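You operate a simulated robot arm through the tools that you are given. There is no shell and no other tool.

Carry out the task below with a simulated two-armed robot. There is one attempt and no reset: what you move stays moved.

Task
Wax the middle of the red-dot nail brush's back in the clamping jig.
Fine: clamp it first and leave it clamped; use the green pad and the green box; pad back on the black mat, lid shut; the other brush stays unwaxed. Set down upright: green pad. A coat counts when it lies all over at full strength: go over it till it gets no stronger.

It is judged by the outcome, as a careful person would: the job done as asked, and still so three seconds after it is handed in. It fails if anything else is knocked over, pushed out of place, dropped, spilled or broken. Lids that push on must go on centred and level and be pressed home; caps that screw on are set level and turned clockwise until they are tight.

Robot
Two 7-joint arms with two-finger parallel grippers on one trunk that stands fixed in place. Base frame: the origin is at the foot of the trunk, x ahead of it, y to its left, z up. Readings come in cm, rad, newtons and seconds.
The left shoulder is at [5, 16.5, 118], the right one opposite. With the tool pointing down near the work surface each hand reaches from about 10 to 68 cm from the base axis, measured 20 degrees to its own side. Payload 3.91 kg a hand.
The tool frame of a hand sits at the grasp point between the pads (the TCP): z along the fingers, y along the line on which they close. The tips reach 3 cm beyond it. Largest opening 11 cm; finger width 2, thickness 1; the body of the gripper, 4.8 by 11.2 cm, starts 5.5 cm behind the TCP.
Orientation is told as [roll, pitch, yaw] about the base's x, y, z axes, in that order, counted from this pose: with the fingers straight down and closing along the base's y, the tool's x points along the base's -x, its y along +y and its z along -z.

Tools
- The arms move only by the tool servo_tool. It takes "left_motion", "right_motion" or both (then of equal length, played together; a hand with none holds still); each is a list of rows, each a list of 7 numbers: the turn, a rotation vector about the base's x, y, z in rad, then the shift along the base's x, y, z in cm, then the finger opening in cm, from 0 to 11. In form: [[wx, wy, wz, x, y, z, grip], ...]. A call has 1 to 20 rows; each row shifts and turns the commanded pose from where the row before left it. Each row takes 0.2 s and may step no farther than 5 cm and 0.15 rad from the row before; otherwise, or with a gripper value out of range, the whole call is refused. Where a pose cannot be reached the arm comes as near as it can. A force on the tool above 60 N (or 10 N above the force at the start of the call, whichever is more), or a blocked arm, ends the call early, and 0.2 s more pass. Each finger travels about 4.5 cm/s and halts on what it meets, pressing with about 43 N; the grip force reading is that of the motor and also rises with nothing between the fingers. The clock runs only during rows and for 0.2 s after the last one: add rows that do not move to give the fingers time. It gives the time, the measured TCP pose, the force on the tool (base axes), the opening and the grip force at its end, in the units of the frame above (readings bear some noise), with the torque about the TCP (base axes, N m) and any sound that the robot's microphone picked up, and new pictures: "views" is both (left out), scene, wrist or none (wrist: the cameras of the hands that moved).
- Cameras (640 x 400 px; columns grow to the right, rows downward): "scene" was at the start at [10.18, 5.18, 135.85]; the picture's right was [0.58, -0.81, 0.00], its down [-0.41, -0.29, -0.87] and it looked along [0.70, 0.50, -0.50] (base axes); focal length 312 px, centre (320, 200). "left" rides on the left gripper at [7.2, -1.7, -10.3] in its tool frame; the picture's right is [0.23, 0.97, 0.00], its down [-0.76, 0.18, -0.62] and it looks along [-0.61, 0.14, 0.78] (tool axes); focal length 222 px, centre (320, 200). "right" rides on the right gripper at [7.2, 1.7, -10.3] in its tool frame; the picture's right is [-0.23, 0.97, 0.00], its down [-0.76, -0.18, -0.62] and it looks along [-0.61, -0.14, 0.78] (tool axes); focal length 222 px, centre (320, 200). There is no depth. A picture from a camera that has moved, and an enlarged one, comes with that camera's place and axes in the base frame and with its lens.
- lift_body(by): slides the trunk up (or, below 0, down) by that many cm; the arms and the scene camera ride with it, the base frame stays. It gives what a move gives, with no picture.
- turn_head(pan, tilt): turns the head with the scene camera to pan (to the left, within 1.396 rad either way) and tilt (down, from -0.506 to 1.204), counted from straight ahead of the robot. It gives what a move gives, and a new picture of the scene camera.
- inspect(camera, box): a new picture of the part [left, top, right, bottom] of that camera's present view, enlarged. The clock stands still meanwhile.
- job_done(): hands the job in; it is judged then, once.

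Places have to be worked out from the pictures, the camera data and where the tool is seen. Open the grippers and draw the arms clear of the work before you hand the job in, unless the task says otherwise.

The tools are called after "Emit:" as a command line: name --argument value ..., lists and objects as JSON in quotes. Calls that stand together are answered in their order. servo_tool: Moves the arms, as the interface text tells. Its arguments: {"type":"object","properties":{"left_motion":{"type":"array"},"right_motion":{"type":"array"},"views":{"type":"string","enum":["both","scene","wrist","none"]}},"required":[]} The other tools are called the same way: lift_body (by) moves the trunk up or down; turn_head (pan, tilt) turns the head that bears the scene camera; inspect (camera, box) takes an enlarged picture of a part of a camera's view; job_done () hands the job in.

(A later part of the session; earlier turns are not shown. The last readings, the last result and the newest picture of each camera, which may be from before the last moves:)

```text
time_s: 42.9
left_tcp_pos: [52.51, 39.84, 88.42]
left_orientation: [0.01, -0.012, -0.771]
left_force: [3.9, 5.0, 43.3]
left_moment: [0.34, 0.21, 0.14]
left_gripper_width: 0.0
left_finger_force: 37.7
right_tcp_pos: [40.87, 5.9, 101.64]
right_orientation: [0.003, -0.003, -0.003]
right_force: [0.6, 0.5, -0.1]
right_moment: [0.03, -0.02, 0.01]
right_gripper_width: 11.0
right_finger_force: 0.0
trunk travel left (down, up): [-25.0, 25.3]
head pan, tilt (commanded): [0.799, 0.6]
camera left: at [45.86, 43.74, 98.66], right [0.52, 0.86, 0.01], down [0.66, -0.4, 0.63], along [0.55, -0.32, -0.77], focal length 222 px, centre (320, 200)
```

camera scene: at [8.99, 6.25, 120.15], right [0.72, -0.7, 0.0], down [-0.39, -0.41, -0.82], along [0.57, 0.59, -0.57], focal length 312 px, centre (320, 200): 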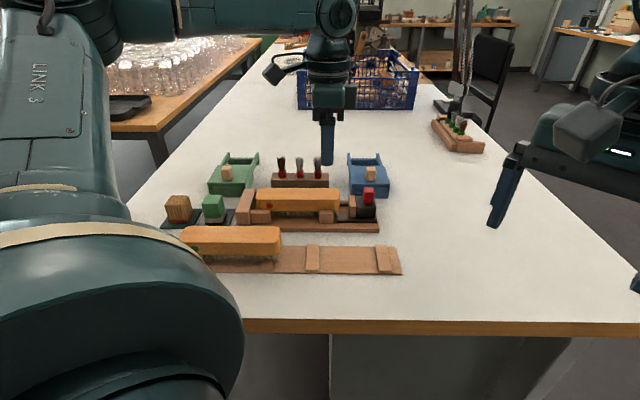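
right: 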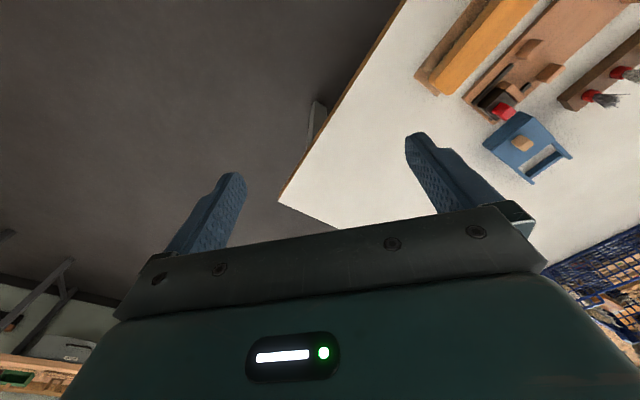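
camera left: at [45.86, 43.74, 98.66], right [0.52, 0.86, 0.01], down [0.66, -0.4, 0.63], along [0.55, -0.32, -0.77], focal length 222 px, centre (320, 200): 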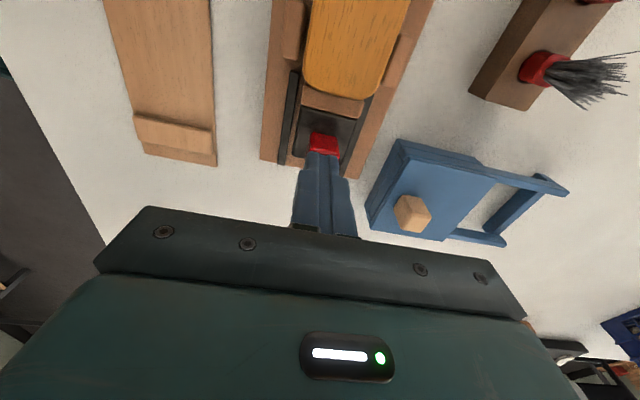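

The handle is rigid under 43 N, so it is just a handle: the clamp is a sliding jaw and it is now pressed home on the brush. I lift away and study the pads and the green box.

Emit:
servo_tool --left_motion '[[0, 0, 0, 0, 0, 1, 0], [0, 0, 0, 0, 0, 4, 2], [0, 0, 0, -1, 1, 4, 4], [0, 0, 0, -2, 2, 3, 6], [0, 0, 0, -2, 2, 2, 6], [0, 0, 0, -2, 2, 1, 6], [0, 0, 0, 0, 0, 0, 6]]' --views "both"

Emit:
inspect --camera "scene" --box '[155, 145, 275, 240]'

Emit:
inspect --camera "scene" --box '[230, 165, 390, 240]'

```text
time_s: 44.5
left_tcp_pos: [45.28, 47.09, 102.58]
left_orientation: [0.0, 0.001, -0.771]
left_force: [0.8, 0.3, -0.1]
left_moment: [0.02, 0.01, 0.01]
left_gripper_width: 5.98
left_finger_force: 0.1
right_tcp_pos: [41.16, 6.13, 101.39]
right_orientation: [-0.003, -0.001, -0.001]
right_force: [-1.0, -0.2, -0.1]
right_moment: [0.03, 0.0, 0.04]
right_gripper_width: 11.02
right_finger_force: 0.1
trunk travel left (down, up): [-25.0, 25.3]
head pan, tilt (commanded): [0.799, 0.6]
camera scene: at [8.98, 6.26, 120.16], right [0.72, -0.7, 0.0], down [-0.39, -0.41, -0.83], along [0.58, 0.59, -0.56], focal length 312 px, centre (320, 200)
camera left: at [38.86, 50.96, 113.0], right [0.52, 0.86, 0.0], down [0.67, -0.4, 0.62], along [0.53, -0.32, -0.78], focal length 222 px, centre (320, 200)
```

scene: 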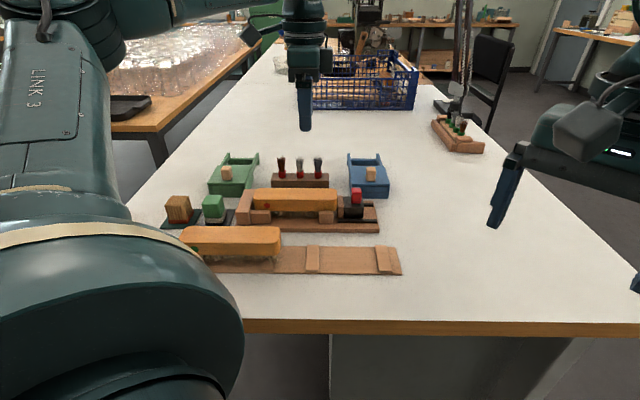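
left: 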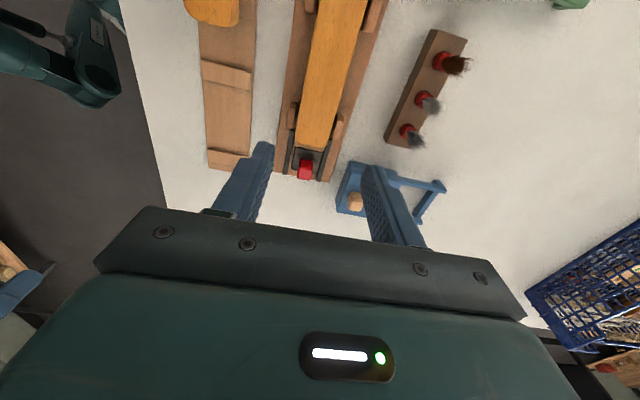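

```text
4.21 times, centred on (215, 192) of scene
camera zoom: at [8.98, 6.26, 120.16], right [0.72, -0.7, 0.0], down [-0.39, -0.41, -0.83], along [0.58, 0.59, -0.56], focal length 1311 px, centre (762, 232)
```

zoom: 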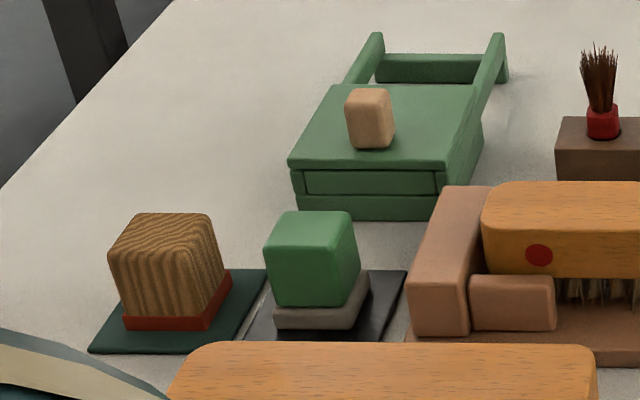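

```text
4.00 times, centred on (310, 202) of scene
camera zoom: at [8.98, 6.26, 120.16], right [0.72, -0.7, 0.0], down [-0.39, -0.41, -0.83], along [0.58, 0.59, -0.56], focal length 1246 px, centre (360, 190)
```

zoom: 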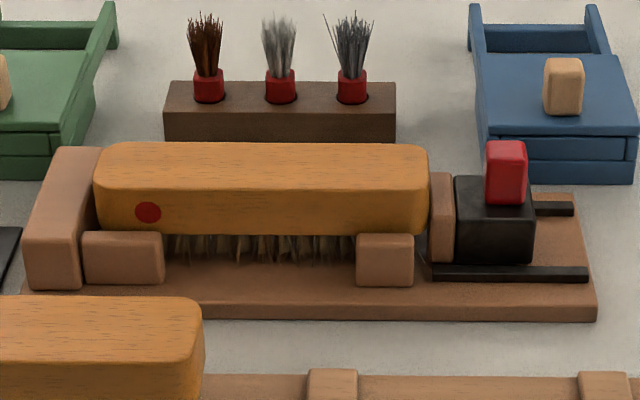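

Everything is still in place and the brush is clamped. I now swing the left hand round by 90° (to close along the row of pads) and move it above the green pad, to see the pad and the green box from the near side.

Emit:
servo_tool --left_motion '[[0, 0, 0.142, -1.38, 1.22, -0.4, 6], [0, 0, 0.142, -1.38, 1.22, -0.4, 6], [0, 0, 0.142, -1.38, 1.22, -0.4, 6], [0, 0, 0.142, -1.38, 1.22, -0.4, 6], [0, 0, 0.142, -1.38, 1.22, -0.4, 7], [0, 0, 0.142, -1.38, 1.22, -0.4, 8], [0, 0, 0.142, -1.38, 1.22, -0.4, 8], [0, 0, 0.142, -1.38, 1.22, -0.4, 8], [0, 0, 0.142, -1.38, 1.22, -0.4, 8], [0, 0, 0.142, -1.38, 1.22, -0.4, 8], [0, 0, 0.142, -1.38, 1.22, -0.4, 8], [0, 0, 0, 0, 0, 0, 8]]' --views "both"

```text
time_s: 47.1
left_tcp_pos: [30.11, 60.62, 98.25]
left_orientation: [0.0, 0.0, 0.794]
left_force: [0.1, 0.0, 0.0]
left_moment: [0.01, 0.0, -0.01]
left_gripper_width: 8.04
left_finger_force: 0.0
right_tcp_pos: [41.17, 6.08, 101.56]
right_orientation: [-0.002, -0.001, -0.002]
right_force: [-0.3, 0.9, 1.2]
right_moment: [0.02, 0.0, 0.03]
right_gripper_width: 11.01
right_finger_force: 0.0
trunk travel left (down, up): [-25.0, 25.3]
head pan, tilt (commanded): [0.799, 0.6]
camera scene: at [8.99, 6.26, 120.16], right [0.72, -0.7, 0.0], down [-0.39, -0.41, -0.83], along [0.58, 0.59, -0.56], focal length 312 px, centre (320, 200)
camera left: at [26.23, 54.25, 108.61], right [-0.85, 0.52, 0.0], down [0.41, 0.67, 0.62], along [0.33, 0.53, -0.78], focal length 222 px, centre (320, 200)
```

scene: 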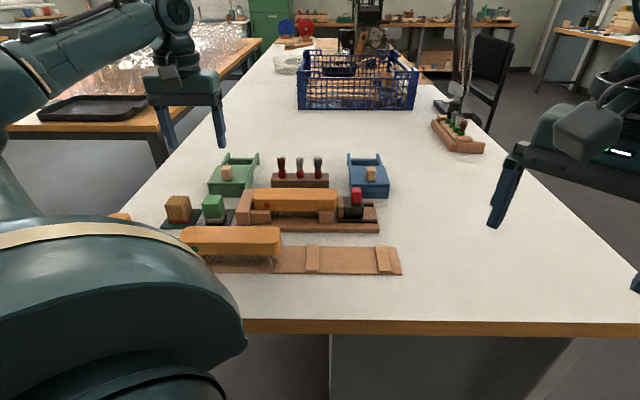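
left: 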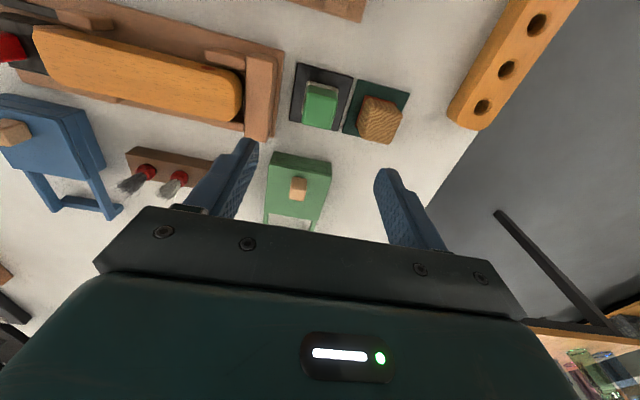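

The green pad lies straight below the hand and the green box is visible beyond it. I zoom in on both.

Emit:
inspect --camera "left" --box '[250, 140, 350, 240]'

Emit:
inspect --camera "left" --box '[270, 50, 430, 160]'

Emit:
inspect --camera "scene" --box '[195, 145, 275, 205]'

```text
4.00 times, centred on (300, 190) of left
camera zoom: at [26.23, 54.25, 108.61], right [-0.85, 0.52, 0.0], down [0.41, 0.67, 0.62], along [0.33, 0.53, -0.78], focal length 888 px, centre (400, 240)
```

zoom: 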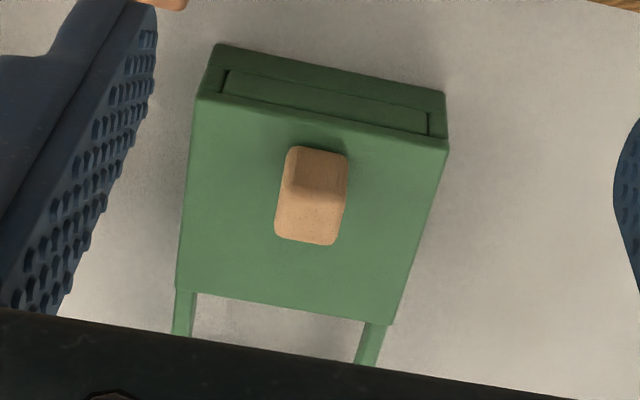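

```text
3.64 times, centred on (350, 105) of left
camera zoom: at [26.23, 54.25, 108.61], right [-0.85, 0.52, 0.0], down [0.41, 0.67, 0.62], along [0.33, 0.53, -0.78], focal length 808 px, centre (211, 546)
```

zoom: 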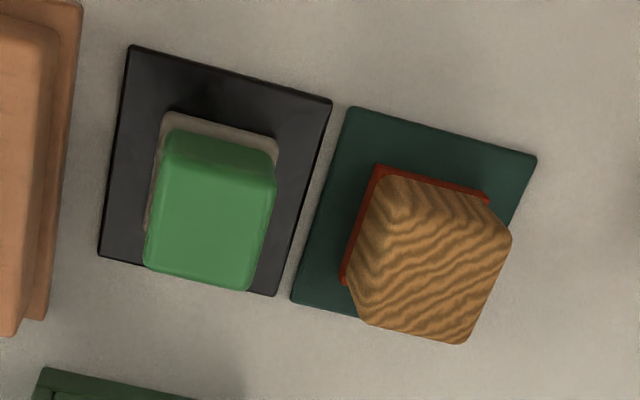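

```text
6.67 times, centred on (235, 175) of scene
camera zoom: at [8.99, 6.26, 120.16], right [0.72, -0.7, 0.0], down [-0.39, -0.41, -0.83], along [0.58, 0.59, -0.56], focal length 2076 px, centre (887, 367)
```

zoom: 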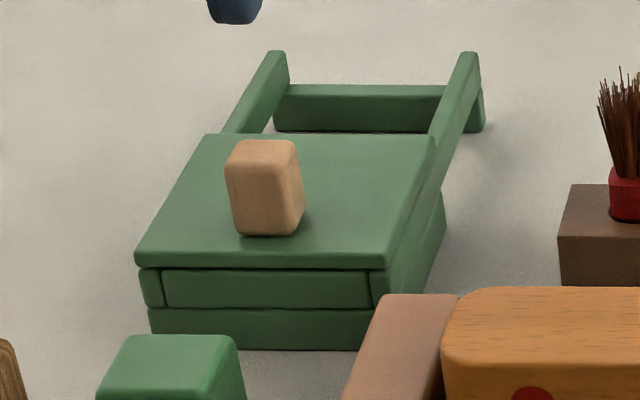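

Now the box is clear: a flat lid (about e2 73.5–82.5 cm along the away direction) with a wooden knob near its front, and rails behind for the lid to slide back on. The knob is at about [38.5, 68.5]. I test the arm's reach at a safe height above it.

Emit:
servo_tool --left_motion '[[0, 0, 0, 2.1, 2, -0.5, 8], [0, 0, 0, 2.1, 2, -0.5, 8], [0, 0, 0, 2.1, 2, -0.5, 8], [0, 0, 0, 2.1, 2, -0.5, 8], [0, 0, 0, 0, 0, 0, 8]]' --views "wrist"

```text
time_s: 48.3
left_tcp_pos: [38.43, 68.41, 96.26]
left_orientation: [-0.002, -0.001, 0.79]
left_force: [0.5, -0.1, 0.0]
left_moment: [0.0, -0.03, 0.03]
left_gripper_width: 7.99
left_finger_force: 0.0
right_tcp_pos: [41.06, 6.04, 101.49]
right_orientation: [0.001, 0.001, -0.001]
right_force: [-0.3, -0.5, 0.7]
right_moment: [0.03, 0.01, -0.02]
right_gripper_width: 11.01
right_finger_force: 0.0
trunk travel left (down, up): [-25.0, 25.3]
head pan, tilt (commanded): [0.799, 0.6]
camera left: at [34.62, 62.12, 106.6], right [-0.85, 0.52, 0.0], down [0.41, 0.67, 0.62], along [0.33, 0.53, -0.78], focal length 222 px, centre (320, 200)
```

left: 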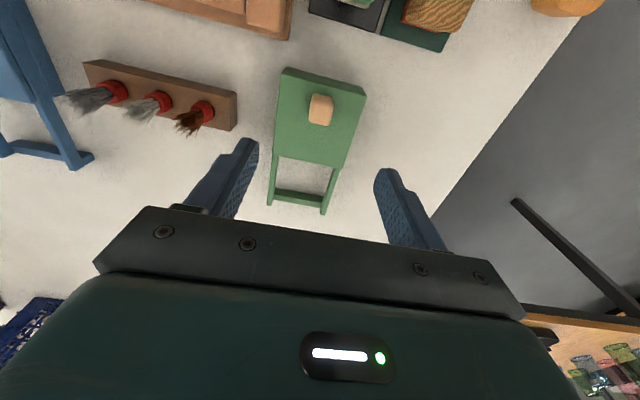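

Reach is better in this direction: no complaint at the knob. I test 8 cm farther along the sliding direction, still high up.

Emit:
servo_tool --left_motion '[[0, 0, 0, 1.4, 1.43, 0, 8], [0, 0, 0, 1.4, 1.43, 0, 8], [0, 0, 0, 1.4, 1.43, 0, 8], [0, 0, 0, 1.4, 1.43, 0, 8], [0, 0, 0, 0, 0, 0, 8]]' --views "wrist"

```text
time_s: 49.5
left_tcp_pos: [41.21, 70.8, 95.62]
left_orientation: [0.0, -0.001, 0.791]
left_force: [0.4, 0.1, 0.2]
left_moment: [-0.05, 0.0, 0.0]
left_gripper_width: 8.0
left_finger_force: 0.1
left hand out of reach, approached as far as the arm can: row 2, 3, 4
right_tcp_pos: [41.15, 6.08, 101.49]
right_orientation: [-0.001, 0.001, -0.001]
right_force: [-0.4, -0.2, -0.4]
right_moment: [0.02, 0.0, -0.02]
right_gripper_width: 11.03
right_finger_force: 0.1
trunk travel left (down, up): [-25.0, 25.3]
head pan, tilt (commanded): [0.799, 0.6]
camera left: at [37.31, 64.43, 105.99], right [-0.85, 0.52, 0.0], down [0.41, 0.67, 0.62], along [0.33, 0.53, -0.78], focal length 222 px, centre (320, 200)
```

left: 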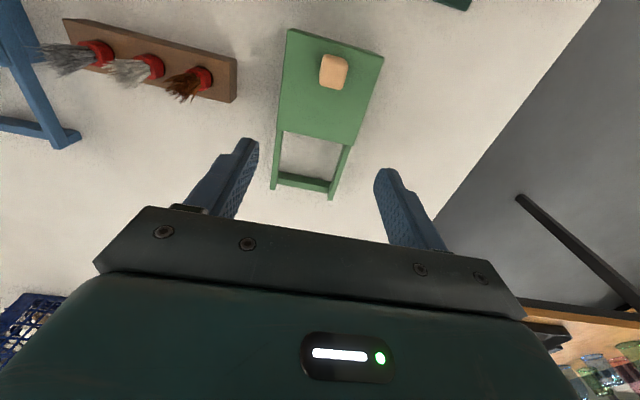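

The vertical tool reaches about 65 cm from the shoulder here, so the knob and the wax are within reach, and a small outward tilt will cover the full slide. I go back above the knob, tilt the fingers 0.35 rad outward, and come lower.

Emit:
servo_tool --left_motion '[[0.0834, -0.0816, 0, -1.05, -0.93, -1.9, 7], [0.0834, -0.0816, 0, -1.05, -0.93, -1.9, 6], [0.0834, -0.0816, 0, -1.05, -0.93, -1.8, 5], [0, 0, 0, 0, 0, 0, 5]]' --views "both"

Emit:
inspect --camera "scene" --box '[185, 125, 285, 205]'

Emit:
inspect --camera "left" --box '[240, 60, 400, 220]'

```text
time_s: 50.5
left_tcp_pos: [37.99, 68.94, 91.03]
left_orientation: [0.015, -0.304, 0.807]
left_force: [0.0, 0.6, -0.5]
left_moment: [-0.02, 0.02, -0.02]
left_gripper_width: 5.01
left_finger_force: 0.0
left hand out of reach, approached as far as the arm can: row 1
right_tcp_pos: [41.28, 6.1, 101.44]
right_orientation: [-0.002, 0.0, -0.001]
right_force: [0.0, -0.4, 0.1]
right_moment: [0.02, 0.01, -0.01]
right_gripper_width: 11.0
right_finger_force: 0.1
trunk travel left (down, up): [-25.0, 25.3]
head pan, tilt (commanded): [0.799, 0.6]
camera scene: at [9.0, 6.28, 120.15], right [0.72, -0.7, 0.0], down [-0.39, -0.41, -0.82], along [0.58, 0.59, -0.57], focal length 312 px, centre (320, 200)
camera left: at [32.44, 60.57, 98.79], right [-0.86, 0.51, -0.05], down [0.25, 0.51, 0.82], along [0.45, 0.69, -0.56], focal length 222 px, centre (320, 200)
```

scene: 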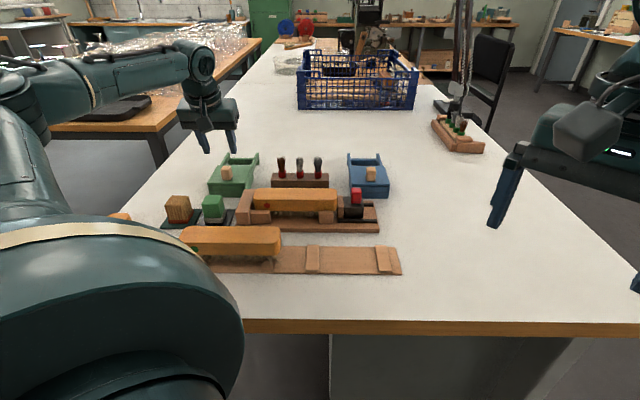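
left: 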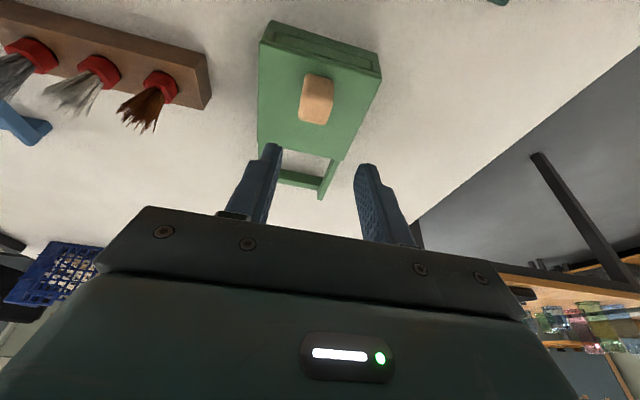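

```text
5.00 times, centred on (235, 165) of scene
camera zoom: at [9.0, 6.28, 120.15], right [0.72, -0.7, 0.0], down [-0.39, -0.41, -0.82], along [0.58, 0.59, -0.57], focal length 1557 px, centre (745, 375)
```

zoom: 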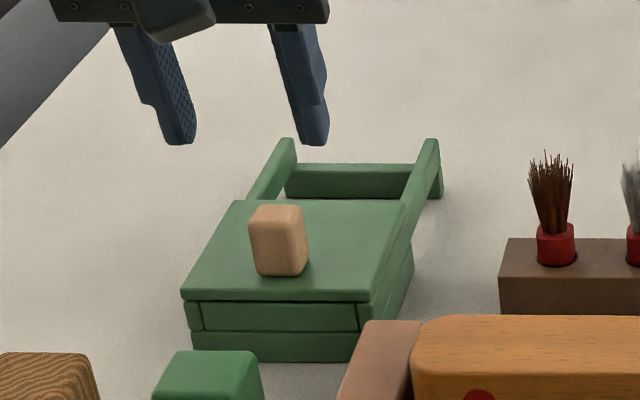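

```text
2.50 times, centred on (320, 140) of left
camera zoom: at [32.44, 60.57, 98.79], right [-0.86, 0.51, -0.05], down [0.25, 0.51, 0.82], along [0.45, 0.69, -0.56], focal length 555 px, centre (320, 350)
```

zoom: 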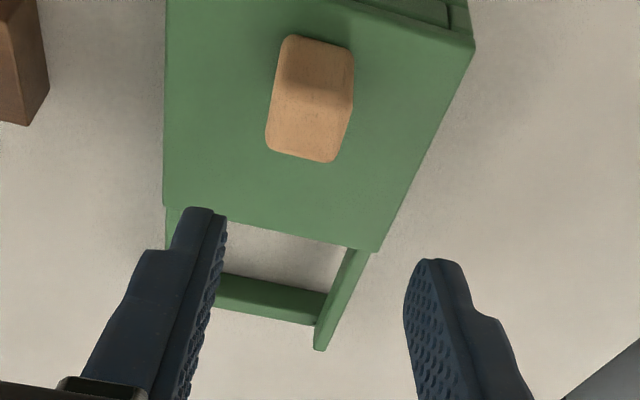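

The knob is slightly to the robot's side and right of the fingers. I correct the position and come down to z≈87.5 to check alignment.

Emit:
servo_tool --left_motion '[[0, 0, 0, 0.04, -0.46, -1.2, 5], [0, 0, 0, 0.04, -0.46, -1.2, 5], [0, 0, 0, 0, 0, -1.1, 5], [0, 0, 0, 0, 0, 0, 5]]' --views "wrist"

Emit:
inspect --camera "scene" --box '[185, 125, 285, 205]'

Emit:
inspect --camera "left" --box '[240, 60, 400, 220]'

```text
time_s: 51.5
left_tcp_pos: [38.08, 68.05, 87.71]
left_orientation: [0.015, -0.304, 0.81]
left_force: [0.5, -0.2, -0.3]
left_moment: [-0.01, 0.04, -0.01]
left_gripper_width: 5.02
left_finger_force: 0.0
right_tcp_pos: [41.13, 6.07, 101.49]
right_orientation: [-0.003, -0.002, -0.003]
right_force: [0.5, -0.1, 0.5]
right_moment: [0.0, -0.03, 0.01]
right_gripper_width: 10.99
right_finger_force: 0.0
trunk travel left (down, up): [-25.0, 25.3]
head pan, tilt (commanded): [0.799, 0.6]
camera left: at [32.48, 59.57, 95.4], right [-0.86, 0.51, -0.05], down [0.25, 0.51, 0.83], along [0.45, 0.69, -0.56], focal length 222 px, centre (320, 200)
```

left: 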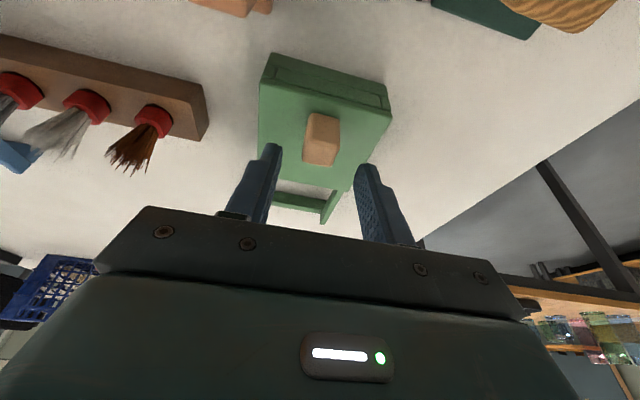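

```text
5.00 times, centred on (235, 165) of scene
camera zoom: at [8.99, 6.25, 120.16], right [0.72, -0.7, 0.0], down [-0.39, -0.41, -0.83], along [0.58, 0.59, -0.56], focal length 1557 px, centre (745, 375)
```

zoom: 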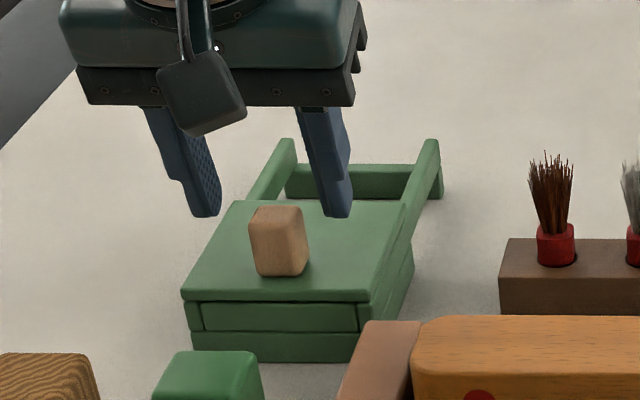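

```text
2.50 times, centred on (320, 140) of left
camera zoom: at [32.48, 59.57, 95.4], right [-0.86, 0.51, -0.05], down [0.25, 0.51, 0.83], along [0.45, 0.69, -0.56], focal length 555 px, centre (320, 350)
```

zoom: 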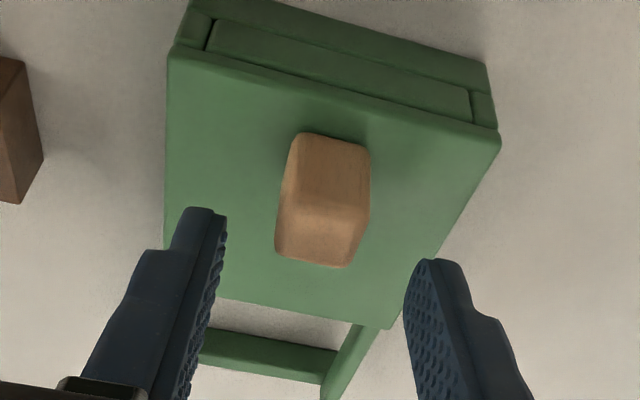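

The fingers straddle the knob evenly. I go down 2.5 cm and then close.

Emit:
servo_tool --left_motion '[[0, 0, 0, 0.05, -0.05, -1.2, 5], [0, 0, 0, 0, 0, -1.0, 5], [0, 0, 0, 0, 0, -0.3, 5], [0, 0, 0, 0, 0, 0, 4]]' --views "wrist"

Emit:
inspect --camera "scene" --box '[185, 125, 285, 205]'

Emit:
inspect --camera "left" --box '[240, 60, 400, 220]'

```text
time_s: 52.5
left_tcp_pos: [38.29, 67.91, 85.45]
left_orientation: [0.013, -0.309, 0.81]
left_force: [2.0, -2.3, 8.2]
left_moment: [-0.23, -0.22, -0.01]
left_gripper_width: 4.18
left_finger_force: 1.5
right_tcp_pos: [41.09, 6.15, 101.49]
right_orientation: [0.0, -0.002, -0.003]
right_force: [0.3, -0.1, 0.1]
right_moment: [0.01, 0.03, 0.03]
right_gripper_width: 11.02
right_finger_force: 0.1
trunk travel left (down, up): [-25.0, 25.3]
head pan, tilt (commanded): [0.799, 0.6]
camera left: at [32.62, 59.53, 93.05], right [-0.86, 0.51, -0.06], down [0.25, 0.51, 0.83], along [0.45, 0.69, -0.56], focal length 222 px, centre (320, 200)
```

left: 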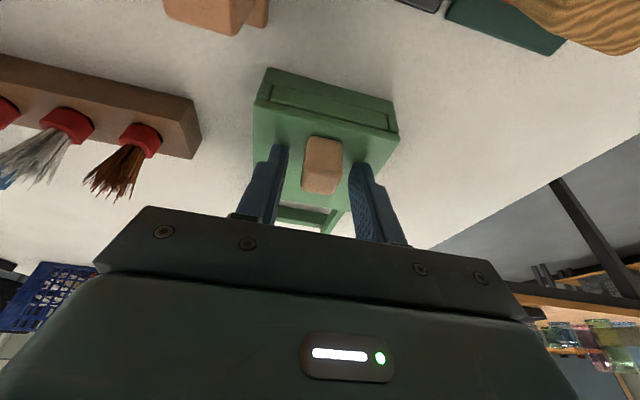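

```text
5.00 times, centred on (235, 165) of scene
camera zoom: at [8.96, 6.15, 120.18], right [0.72, -0.7, 0.0], down [-0.39, -0.4, -0.83], along [0.58, 0.59, -0.56], focal length 1557 px, centre (745, 375)
```

zoom: 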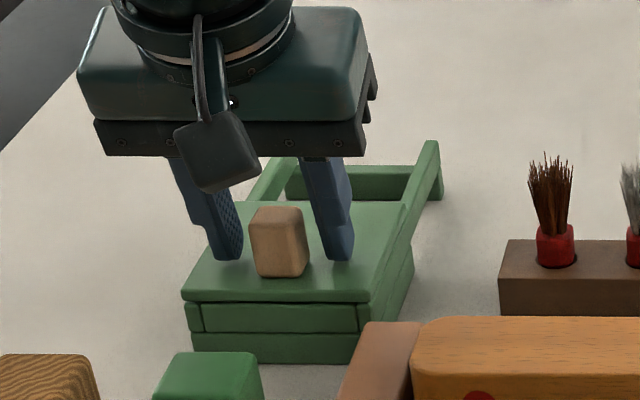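

```text
2.50 times, centred on (320, 140) of left
camera zoom: at [32.62, 59.53, 93.05], right [-0.86, 0.51, -0.06], down [0.25, 0.51, 0.83], along [0.45, 0.69, -0.56], focal length 555 px, centre (320, 350)
```

zoom: 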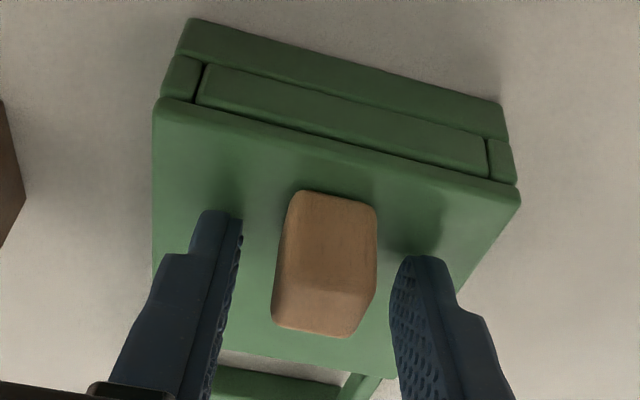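

The fingertips just touch the lid (8 N), so I raise half a centimetre and close on the knob.

Emit:
servo_tool --left_motion '[[0, 0, 0, -0.05, 0.05, 0.5, 4], [0, 0, 0, 0, 0, 0, 2.5], [0, 0, 0, 0, 0, 0, 1], [0, 0, 0, 0, 0, 0, 1], [0, 0, 0, 0, 0, 0, 1]]' --views "wrist"

Emit:
inspect --camera "left" --box '[240, 60, 400, 220]'

```text
time_s: 53.7
left_tcp_pos: [38.34, 68.07, 85.46]
left_orientation: [0.012, -0.3, 0.807]
left_force: [9.4, -10.7, -8.0]
left_moment: [-0.98, -0.57, -0.88]
left_gripper_width: 2.15
left_finger_force: 45.2
right_tcp_pos: [41.33, 6.05, 101.39]
right_orientation: [-0.002, 0.001, 0.0]
right_force: [-0.2, -0.2, 0.1]
right_moment: [0.01, -0.01, 0.0]
right_gripper_width: 10.99
right_finger_force: 0.1
trunk travel left (down, up): [-25.0, 25.3]
head pan, tilt (commanded): [0.799, 0.6]
camera left: at [32.68, 59.59, 93.24], right [-0.86, 0.51, -0.06], down [0.25, 0.51, 0.82], along [0.45, 0.69, -0.57], focal length 222 px, centre (320, 200)
```

left: 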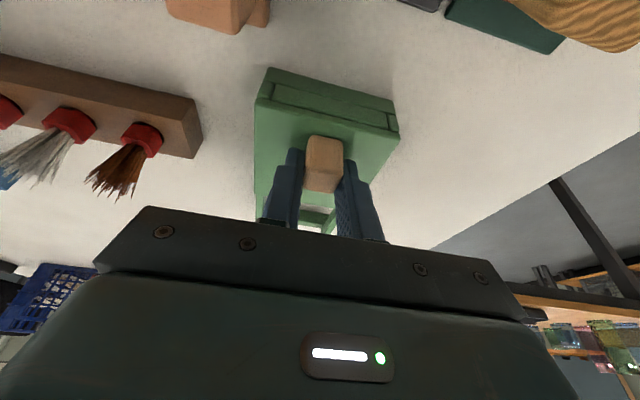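

```text
2.50 times, centred on (320, 140) of left
camera zoom: at [32.68, 59.59, 93.24], right [-0.86, 0.51, -0.06], down [0.25, 0.51, 0.82], along [0.45, 0.69, -0.57], focal length 555 px, centre (320, 350)
```

zoom: 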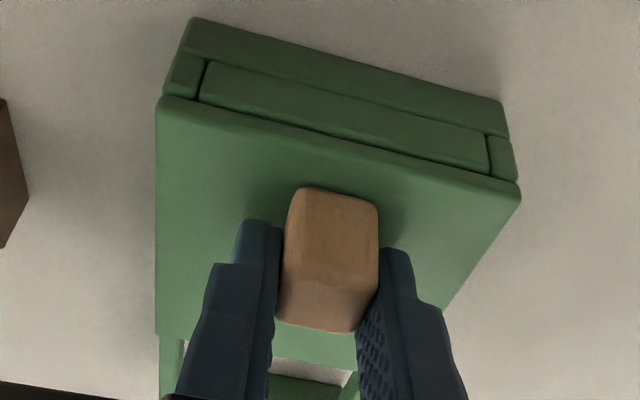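

The knob is gripped with a slight sideways strain. I relieve it and start sliding the lid away, 1 cm first, watching the force.

Emit:
servo_tool --left_motion '[[0, 0, 0, 0.17, -0.17, -0.1, 1], [0, 0, 0, 0.21, 0.214, 0, 1], [0, 0, 0, 0.28, 0.286, 0, 1], [0, 0, 0, 0.28, 0.286, 0, 1], [0, 0, 0, 0, 0, 0, 1]]' --views "wrist"

Emit:
inspect --camera "scene" --box '[185, 125, 285, 205]'

```text
time_s: 54.9
left_tcp_pos: [39.12, 68.71, 85.53]
left_orientation: [0.013, -0.305, 0.809]
left_force: [3.4, -3.9, -6.8]
left_moment: [-0.92, -0.48, -0.79]
left_gripper_width: 2.18
left_finger_force: 45.1
right_tcp_pos: [41.29, 6.1, 101.44]
right_orientation: [-0.001, 0.003, -0.003]
right_force: [-0.3, -0.1, 0.8]
right_moment: [0.03, -0.03, 0.02]
right_gripper_width: 10.98
right_finger_force: 0.1
trunk travel left (down, up): [-25.0, 25.3]
head pan, tilt (commanded): [0.799, 0.6]
camera left: at [33.5, 60.33, 93.22], right [-0.86, 0.51, -0.05], down [0.25, 0.51, 0.82], along [0.45, 0.69, -0.56], focal length 222 px, centre (320, 200)
```

left: 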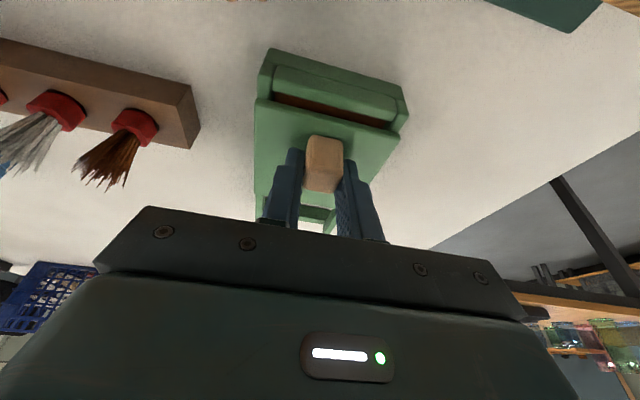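

```text
5.00 times, centred on (235, 165) of scene
camera zoom: at [9.06, 6.3, 120.15], right [0.72, -0.7, 0.0], down [-0.39, -0.41, -0.82], along [0.57, 0.59, -0.57], focal length 1557 px, centre (745, 375)
```

zoom: 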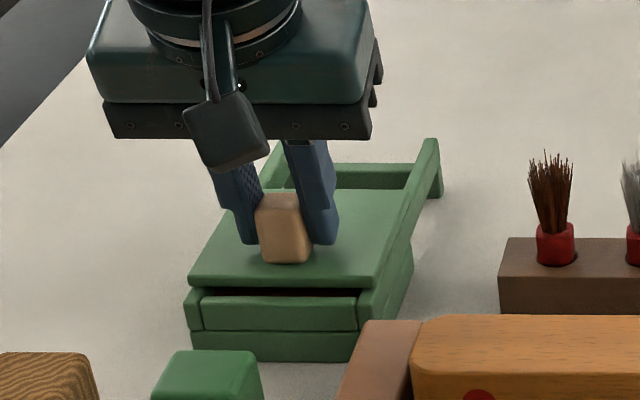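

The lid slides back easily and the brown wax shows at the front. I continue sliding about 5 cm more.

Emit:
servo_tool --left_motion '[[0, 0, 0, 0.35, 0.357, 0, 1], [0, 0, 0, 0.42, 0.429, 0, 1], [0, 0, 0, 0.42, 0.429, 0, 1], [0, 0, 0, 0.42, 0.429, 0, 1], [0, 0, 0, 0.42, 0.429, 0, 1], [0, 0, 0, 0.42, 0.429, 0, 1], [0, 0, 0, 0.42, 0.429, 0, 1], [0, 0, 0, 0.42, 0.429, 0, 1], [0, 0, 0, 0, 0, 0, 1]]' --views "wrist"

Emit:
inspect --camera "scene" --box '[185, 125, 285, 205]'

```text
time_s: 56.9
left_tcp_pos: [42.4, 72.16, 85.49]
left_orientation: [0.014, -0.303, 0.808]
left_force: [3.2, -3.0, -7.0]
left_moment: [-0.57, -0.9, -0.76]
left_gripper_width: 2.16
left_finger_force: 45.3
right_tcp_pos: [41.19, 5.99, 101.52]
right_orientation: [-0.002, -0.001, -0.001]
right_force: [0.0, -0.3, 0.0]
right_moment: [-0.03, -0.01, 0.01]
right_gripper_width: 11.02
right_finger_force: 0.1
trunk travel left (down, up): [-25.0, 25.3]
head pan, tilt (commanded): [0.799, 0.6]
camera left: at [36.85, 63.68, 93.22], right [-0.86, 0.51, -0.05], down [0.25, 0.51, 0.82], along [0.45, 0.69, -0.56], focal length 222 px, centre (320, 200)
```

left: 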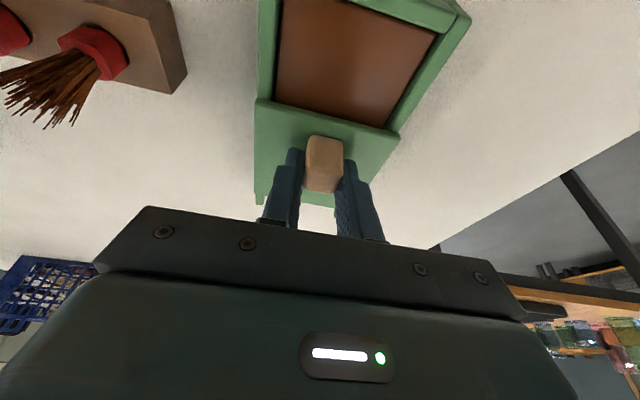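

```text
5.00 times, centred on (235, 165) of scene
camera zoom: at [9.06, 6.31, 120.14], right [0.72, -0.7, 0.0], down [-0.39, -0.41, -0.82], along [0.57, 0.59, -0.57], focal length 1557 px, centre (745, 375)
```

zoom: 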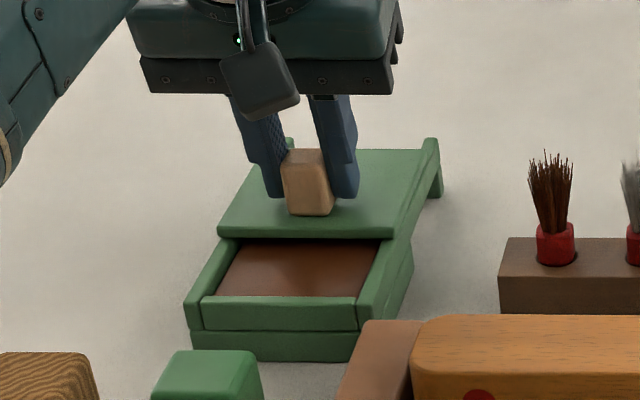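

The wax surface is uncovered for nearly 6 cm. I slide about 2 cm more, watching for the end of travel.

Emit:
servo_tool --left_motion '[[0, 0, 0, 0.35, 0.357, 0, 1], [0, 0, 0, 0.35, 0.357, 0, 1], [0, 0, 0, 0.35, 0.357, 0, 1], [0, 0, 0, 0.35, 0.357, 0, 1], [0, 0, 0, 0, 0, 0, 1]]' --views "wrist"

Emit:
inspect --camera "scene" --box '[185, 125, 285, 205]'

```text
time_s: 58.1
left_tcp_pos: [43.95, 73.57, 85.5]
left_orientation: [0.015, -0.3, 0.807]
left_force: [6.0, -4.8, -6.3]
left_moment: [-0.84, -0.74, -0.77]
left_gripper_width: 2.18
left_finger_force: 45.2
right_tcp_pos: [41.18, 6.04, 101.4]
right_orientation: [-0.003, 0.001, -0.001]
right_force: [0.1, -0.3, -0.8]
right_moment: [0.0, 0.0, 0.0]
right_gripper_width: 11.0
right_finger_force: 0.0
trunk travel left (down, up): [-25.0, 25.3]
head pan, tilt (commanded): [0.799, 0.6]
camera left: at [38.26, 65.11, 93.23], right [-0.86, 0.51, -0.06], down [0.25, 0.51, 0.82], along [0.45, 0.69, -0.56], focal length 222 px, centre (320, 200)
```

left: 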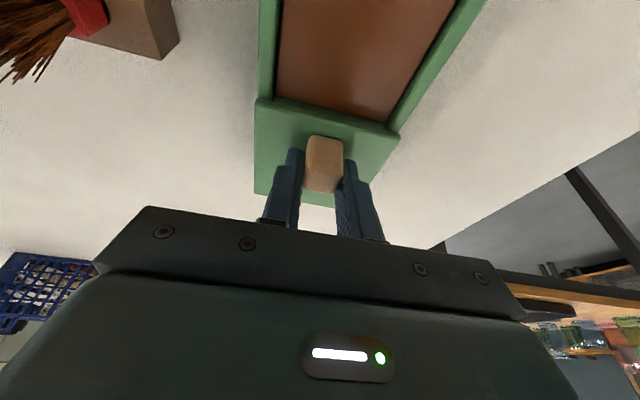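

```text
5.00 times, centred on (235, 165) of scene
camera zoom: at [9.07, 6.28, 120.15], right [0.72, -0.7, 0.0], down [-0.39, -0.41, -0.82], along [0.57, 0.59, -0.57], focal length 1557 px, centre (745, 375)
```

zoom: 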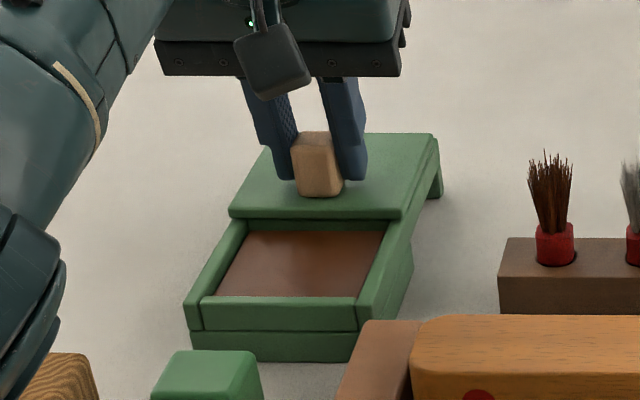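

The wax well is now fully open and the lid rests on its rails. I release the knob and rise.

Emit:
servo_tool --left_motion '[[0, 0, 0, -0.06, 0.06, 0, 2.5], [0, 0, 0, 0, 0, 0, 4], [0, 0, 0, 0, 0, 0, 4.5], [0, 0, 0, 0, 0, 2, 4.5], [0, 0, 0, 0, 0, 3, 4.5], [0, 0, 0, 0, 0, 0, 4.5]]' --views "both"

Emit:
inspect --camera "scene" --box '[155, 125, 275, 235]'

```text
time_s: 59.5
left_tcp_pos: [43.62, 73.5, 90.69]
left_orientation: [0.015, -0.303, 0.807]
left_force: [-0.8, -0.2, -0.2]
left_moment: [0.01, -0.02, -0.01]
left_gripper_width: 4.51
left_finger_force: 0.1
right_tcp_pos: [41.2, 6.05, 101.43]
right_orientation: [0.0, 0.001, -0.003]
right_force: [-0.9, 0.0, 0.2]
right_moment: [-0.03, -0.03, 0.0]
right_gripper_width: 11.01
right_finger_force: 0.0
trunk travel left (down, up): [-25.0, 25.3]
head pan, tilt (commanded): [0.799, 0.6]
camera scene: at [8.99, 6.24, 120.16], right [0.72, -0.7, 0.0], down [-0.39, -0.41, -0.83], along [0.58, 0.59, -0.56], focal length 312 px, centre (320, 200)
camera left: at [38.12, 65.01, 98.25], right [-0.86, 0.51, -0.05], down [0.25, 0.51, 0.82], along [0.45, 0.69, -0.56], focal length 222 px, centre (320, 200)
```

scene: 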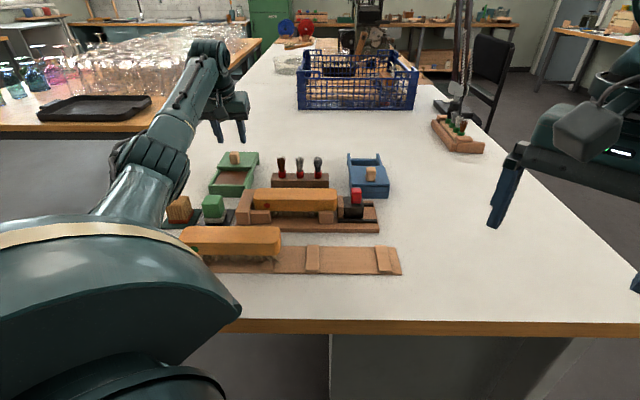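
left: 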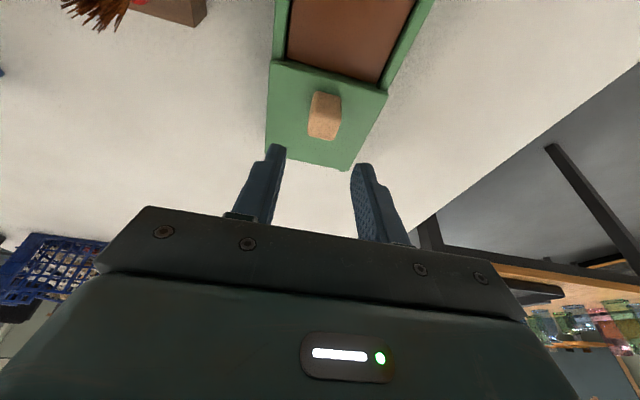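

```text
3.64 times, centred on (215, 180) of scene
camera zoom: at [8.99, 6.24, 120.16], right [0.72, -0.7, 0.0], down [-0.39, -0.41, -0.83], along [0.58, 0.59, -0.56], focal length 1133 px, centre (702, 273)
```

zoom: 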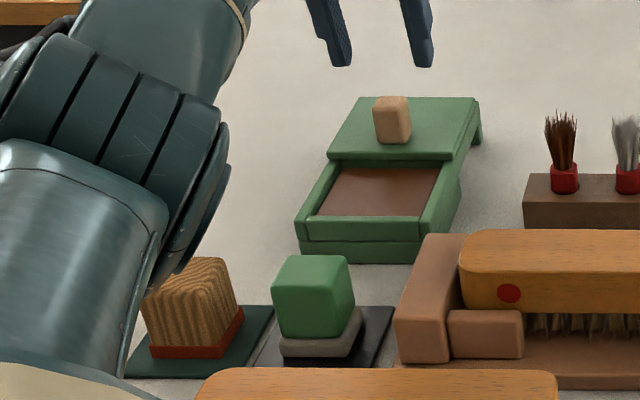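

Lid open and everything else untouched. I straighten the fingers to vertical and go back above the green pad, which I place at about [30.1, 60.6] with its neighbour about 2 cm away on the left, so I use a narrow opening.

Emit:
servo_tool --left_motion '[[-0.0714, 0.07, 0, -2.7, -2.58, 0.6, 4.8], [-0.0714, 0.07, 0, -2.7, -2.58, 0.6, 4.8], [-0.0714, 0.07, 0, -2.7, -2.58, 0.6, 4.8], [0, 0, -0.012, -2.7, -2.58, 0.5, 4.8], [0, 0, 0, -2.7, -2.58, 0, 4.8], [0, 0, 0, 0, 0, 0, 4.8]]' --views "wrist"

Emit:
inspect --camera "left" --box '[240, 40, 440, 200]'

```text
time_s: 60.9
left_tcp_pos: [30.41, 60.69, 92.75]
left_orientation: [0.017, -0.005, 0.797]
left_force: [-0.6, 0.5, -3.2]
left_moment: [-0.05, 0.0, 0.04]
left_gripper_width: 4.8
left_finger_force: 0.0
right_tcp_pos: [41.28, 6.1, 101.35]
right_orientation: [-0.002, 0.003, -0.003]
right_force: [0.2, 0.2, -0.5]
right_moment: [-0.03, 0.03, -0.03]
right_gripper_width: 11.03
right_finger_force: 0.0
trunk travel left (down, up): [-25.0, 25.3]
head pan, tilt (commanded): [0.799, 0.6]
camera left: at [26.52, 54.14, 103.12], right [-0.85, 0.52, 0.01], down [0.41, 0.66, 0.63], along [0.32, 0.54, -0.78], focal length 222 px, centre (320, 200)
```

left: 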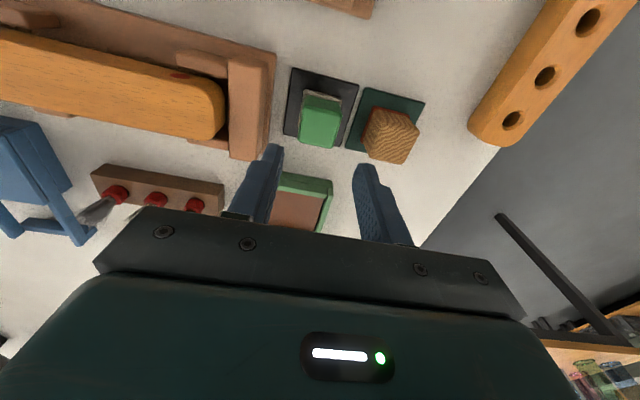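

```text
2.50 times, centred on (340, 120) of left
camera zoom: at [26.52, 54.14, 103.12], right [-0.85, 0.52, 0.01], down [0.41, 0.66, 0.63], along [0.32, 0.54, -0.78], focal length 555 px, centre (270, 400)
```

zoom: 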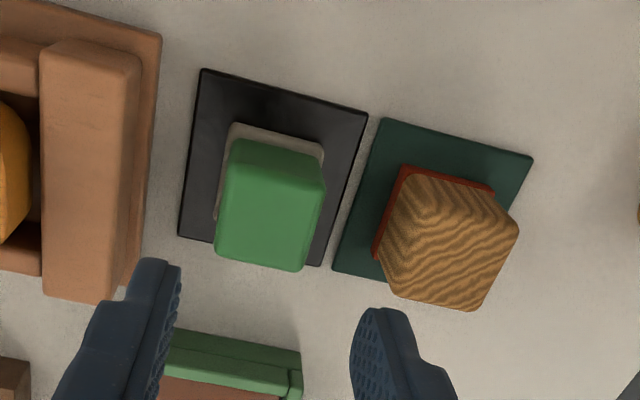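

The pad is centred under the fingers and there is about 2.6 cm of room to the neighbouring pad. I level the tool exactly and descend to z≈86.5, then check.

Emit:
servo_tool --left_motion '[[-0.0155, -0.0087, 0, 0.05, -0.05, -2, 4.6], [0, 0, 0, 0, 0, -2, 4.6], [0, 0, 0, 0, 0, -2, 4.6], [0, 0, 0, 0, 0, 0, 4.6]]' --views "wrist"

Emit:
inspect --camera "left" --box '[240, 60, 440, 220]'

Emit:
inspect --camera "scene" --box '[150, 150, 250, 235]'

```text
time_s: 61.9
left_tcp_pos: [30.48, 60.57, 86.82]
left_orientation: [0.003, 0.0, 0.795]
left_force: [0.8, 0.3, -0.4]
left_moment: [0.01, -0.01, 0.0]
left_gripper_width: 4.58
left_finger_force: 0.1
right_tcp_pos: [41.21, 6.03, 101.4]
right_orientation: [-0.002, 0.001, -0.002]
right_force: [0.4, -1.1, -0.1]
right_moment: [-0.02, 0.05, 0.0]
right_gripper_width: 11.02
right_finger_force: 0.2
trunk travel left (down, up): [-25.0, 25.3]
head pan, tilt (commanded): [0.799, 0.6]
camera left: at [26.55, 54.22, 97.29], right [-0.85, 0.52, 0.0], down [0.41, 0.67, 0.62], along [0.32, 0.53, -0.78], focal length 222 px, centre (320, 200)
```

left: 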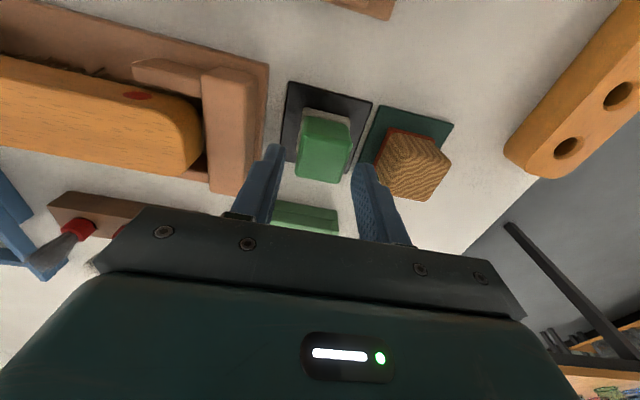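

```text
2.50 times, centred on (340, 140) of left
camera zoom: at [26.55, 54.22, 97.29], right [-0.85, 0.52, 0.0], down [0.41, 0.67, 0.62], along [0.32, 0.53, -0.78], focal length 555 px, centre (270, 350)
```

zoom: 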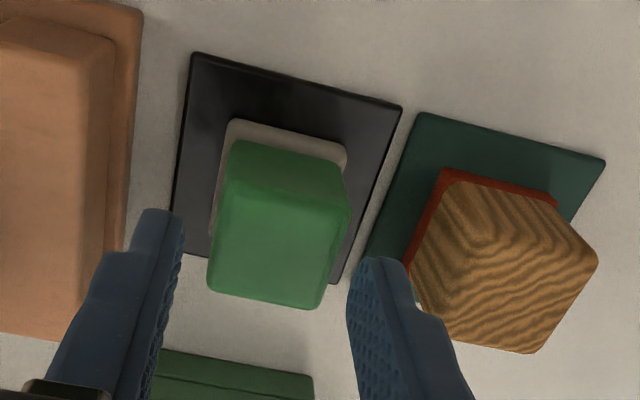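

```text
4.71 times, centred on (200, 192) of scene
camera zoom: at [8.99, 6.25, 120.16], right [0.72, -0.7, 0.0], down [-0.39, -0.41, -0.83], along [0.58, 0.59, -0.56], focal length 1466 px, centre (885, 235)
```

zoom: 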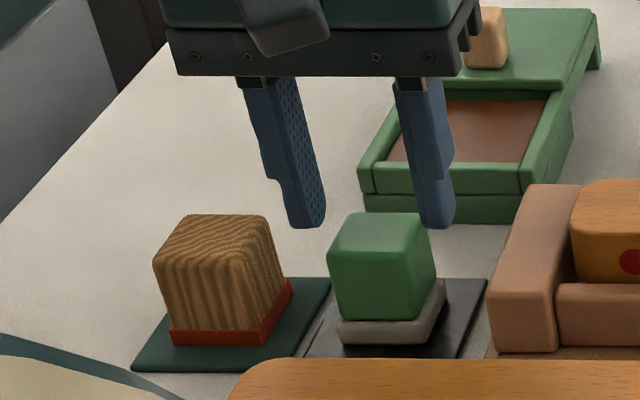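

The pad centre is about 0.25 cm to the left of the fingers' centre line. I correct this, narrow to 4.4 cm and descend to z≈83.3 around the green block.

Emit:
servo_tool --left_motion '[[0, 0, 0, -0.18, 0.18, 0, 4.4], [0, 0, 0, 0, 0, -1.5, 4.4], [0, 0, 0, 0, 0, -1.2, 4.4], [0, 0, 0, 0, 0, -0.8, 4.4], [0, 0, 0, 0, 0, 0, 4.4]]' --views "wrist"

Emit:
inspect --camera "left" --box '[240, 80, 440, 240]'

Emit:
inspect --camera "scene" --box '[150, 150, 250, 235]'

```text
time_s: 63.1
left_tcp_pos: [30.21, 60.75, 83.5]
left_orientation: [0.001, 0.0, 0.796]
left_force: [0.1, 0.0, -0.6]
left_moment: [-0.01, 0.03, -0.01]
left_gripper_width: 4.41
left_finger_force: 0.0
right_tcp_pos: [41.14, 6.02, 101.35]
right_orientation: [-0.001, 0.0, -0.003]
right_force: [-0.3, 0.0, 0.1]
right_moment: [-0.01, -0.02, 0.02]
right_gripper_width: 11.0
right_finger_force: 0.1
trunk travel left (down, up): [-25.0, 25.3]
head pan, tilt (commanded): [0.799, 0.6]
camera left: at [26.31, 54.51, 93.72], right [-0.85, 0.52, 0.0], down [0.41, 0.67, 0.62], along [0.32, 0.53, -0.78], focal length 222 px, centre (320, 200)
```

left: 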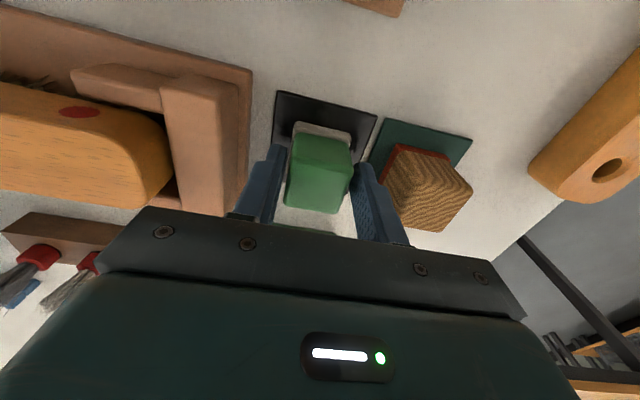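

```text
2.50 times, centred on (340, 160) of left
camera zoom: at [26.31, 54.51, 93.72], right [-0.85, 0.52, 0.0], down [0.41, 0.67, 0.62], along [0.32, 0.53, -0.78], focal length 555 px, centre (270, 300)
```

zoom: 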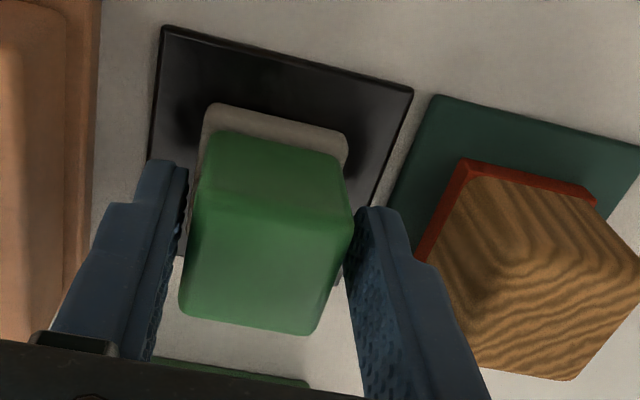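

```text
4.71 times, centred on (200, 192) of scene
camera zoom: at [8.99, 6.25, 120.16], right [0.72, -0.7, 0.0], down [-0.39, -0.41, -0.83], along [0.58, 0.59, -0.56], focal length 1466 px, centre (885, 235)
```

zoom: 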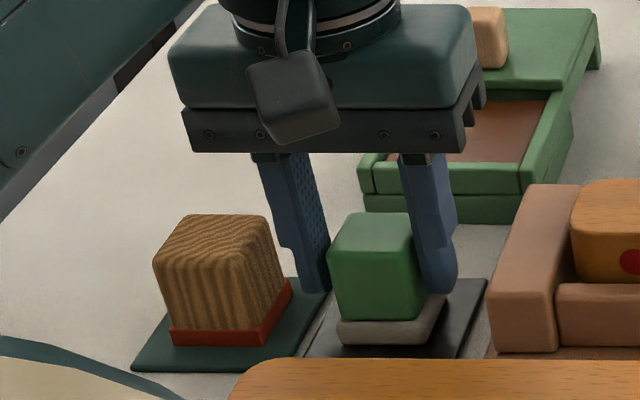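

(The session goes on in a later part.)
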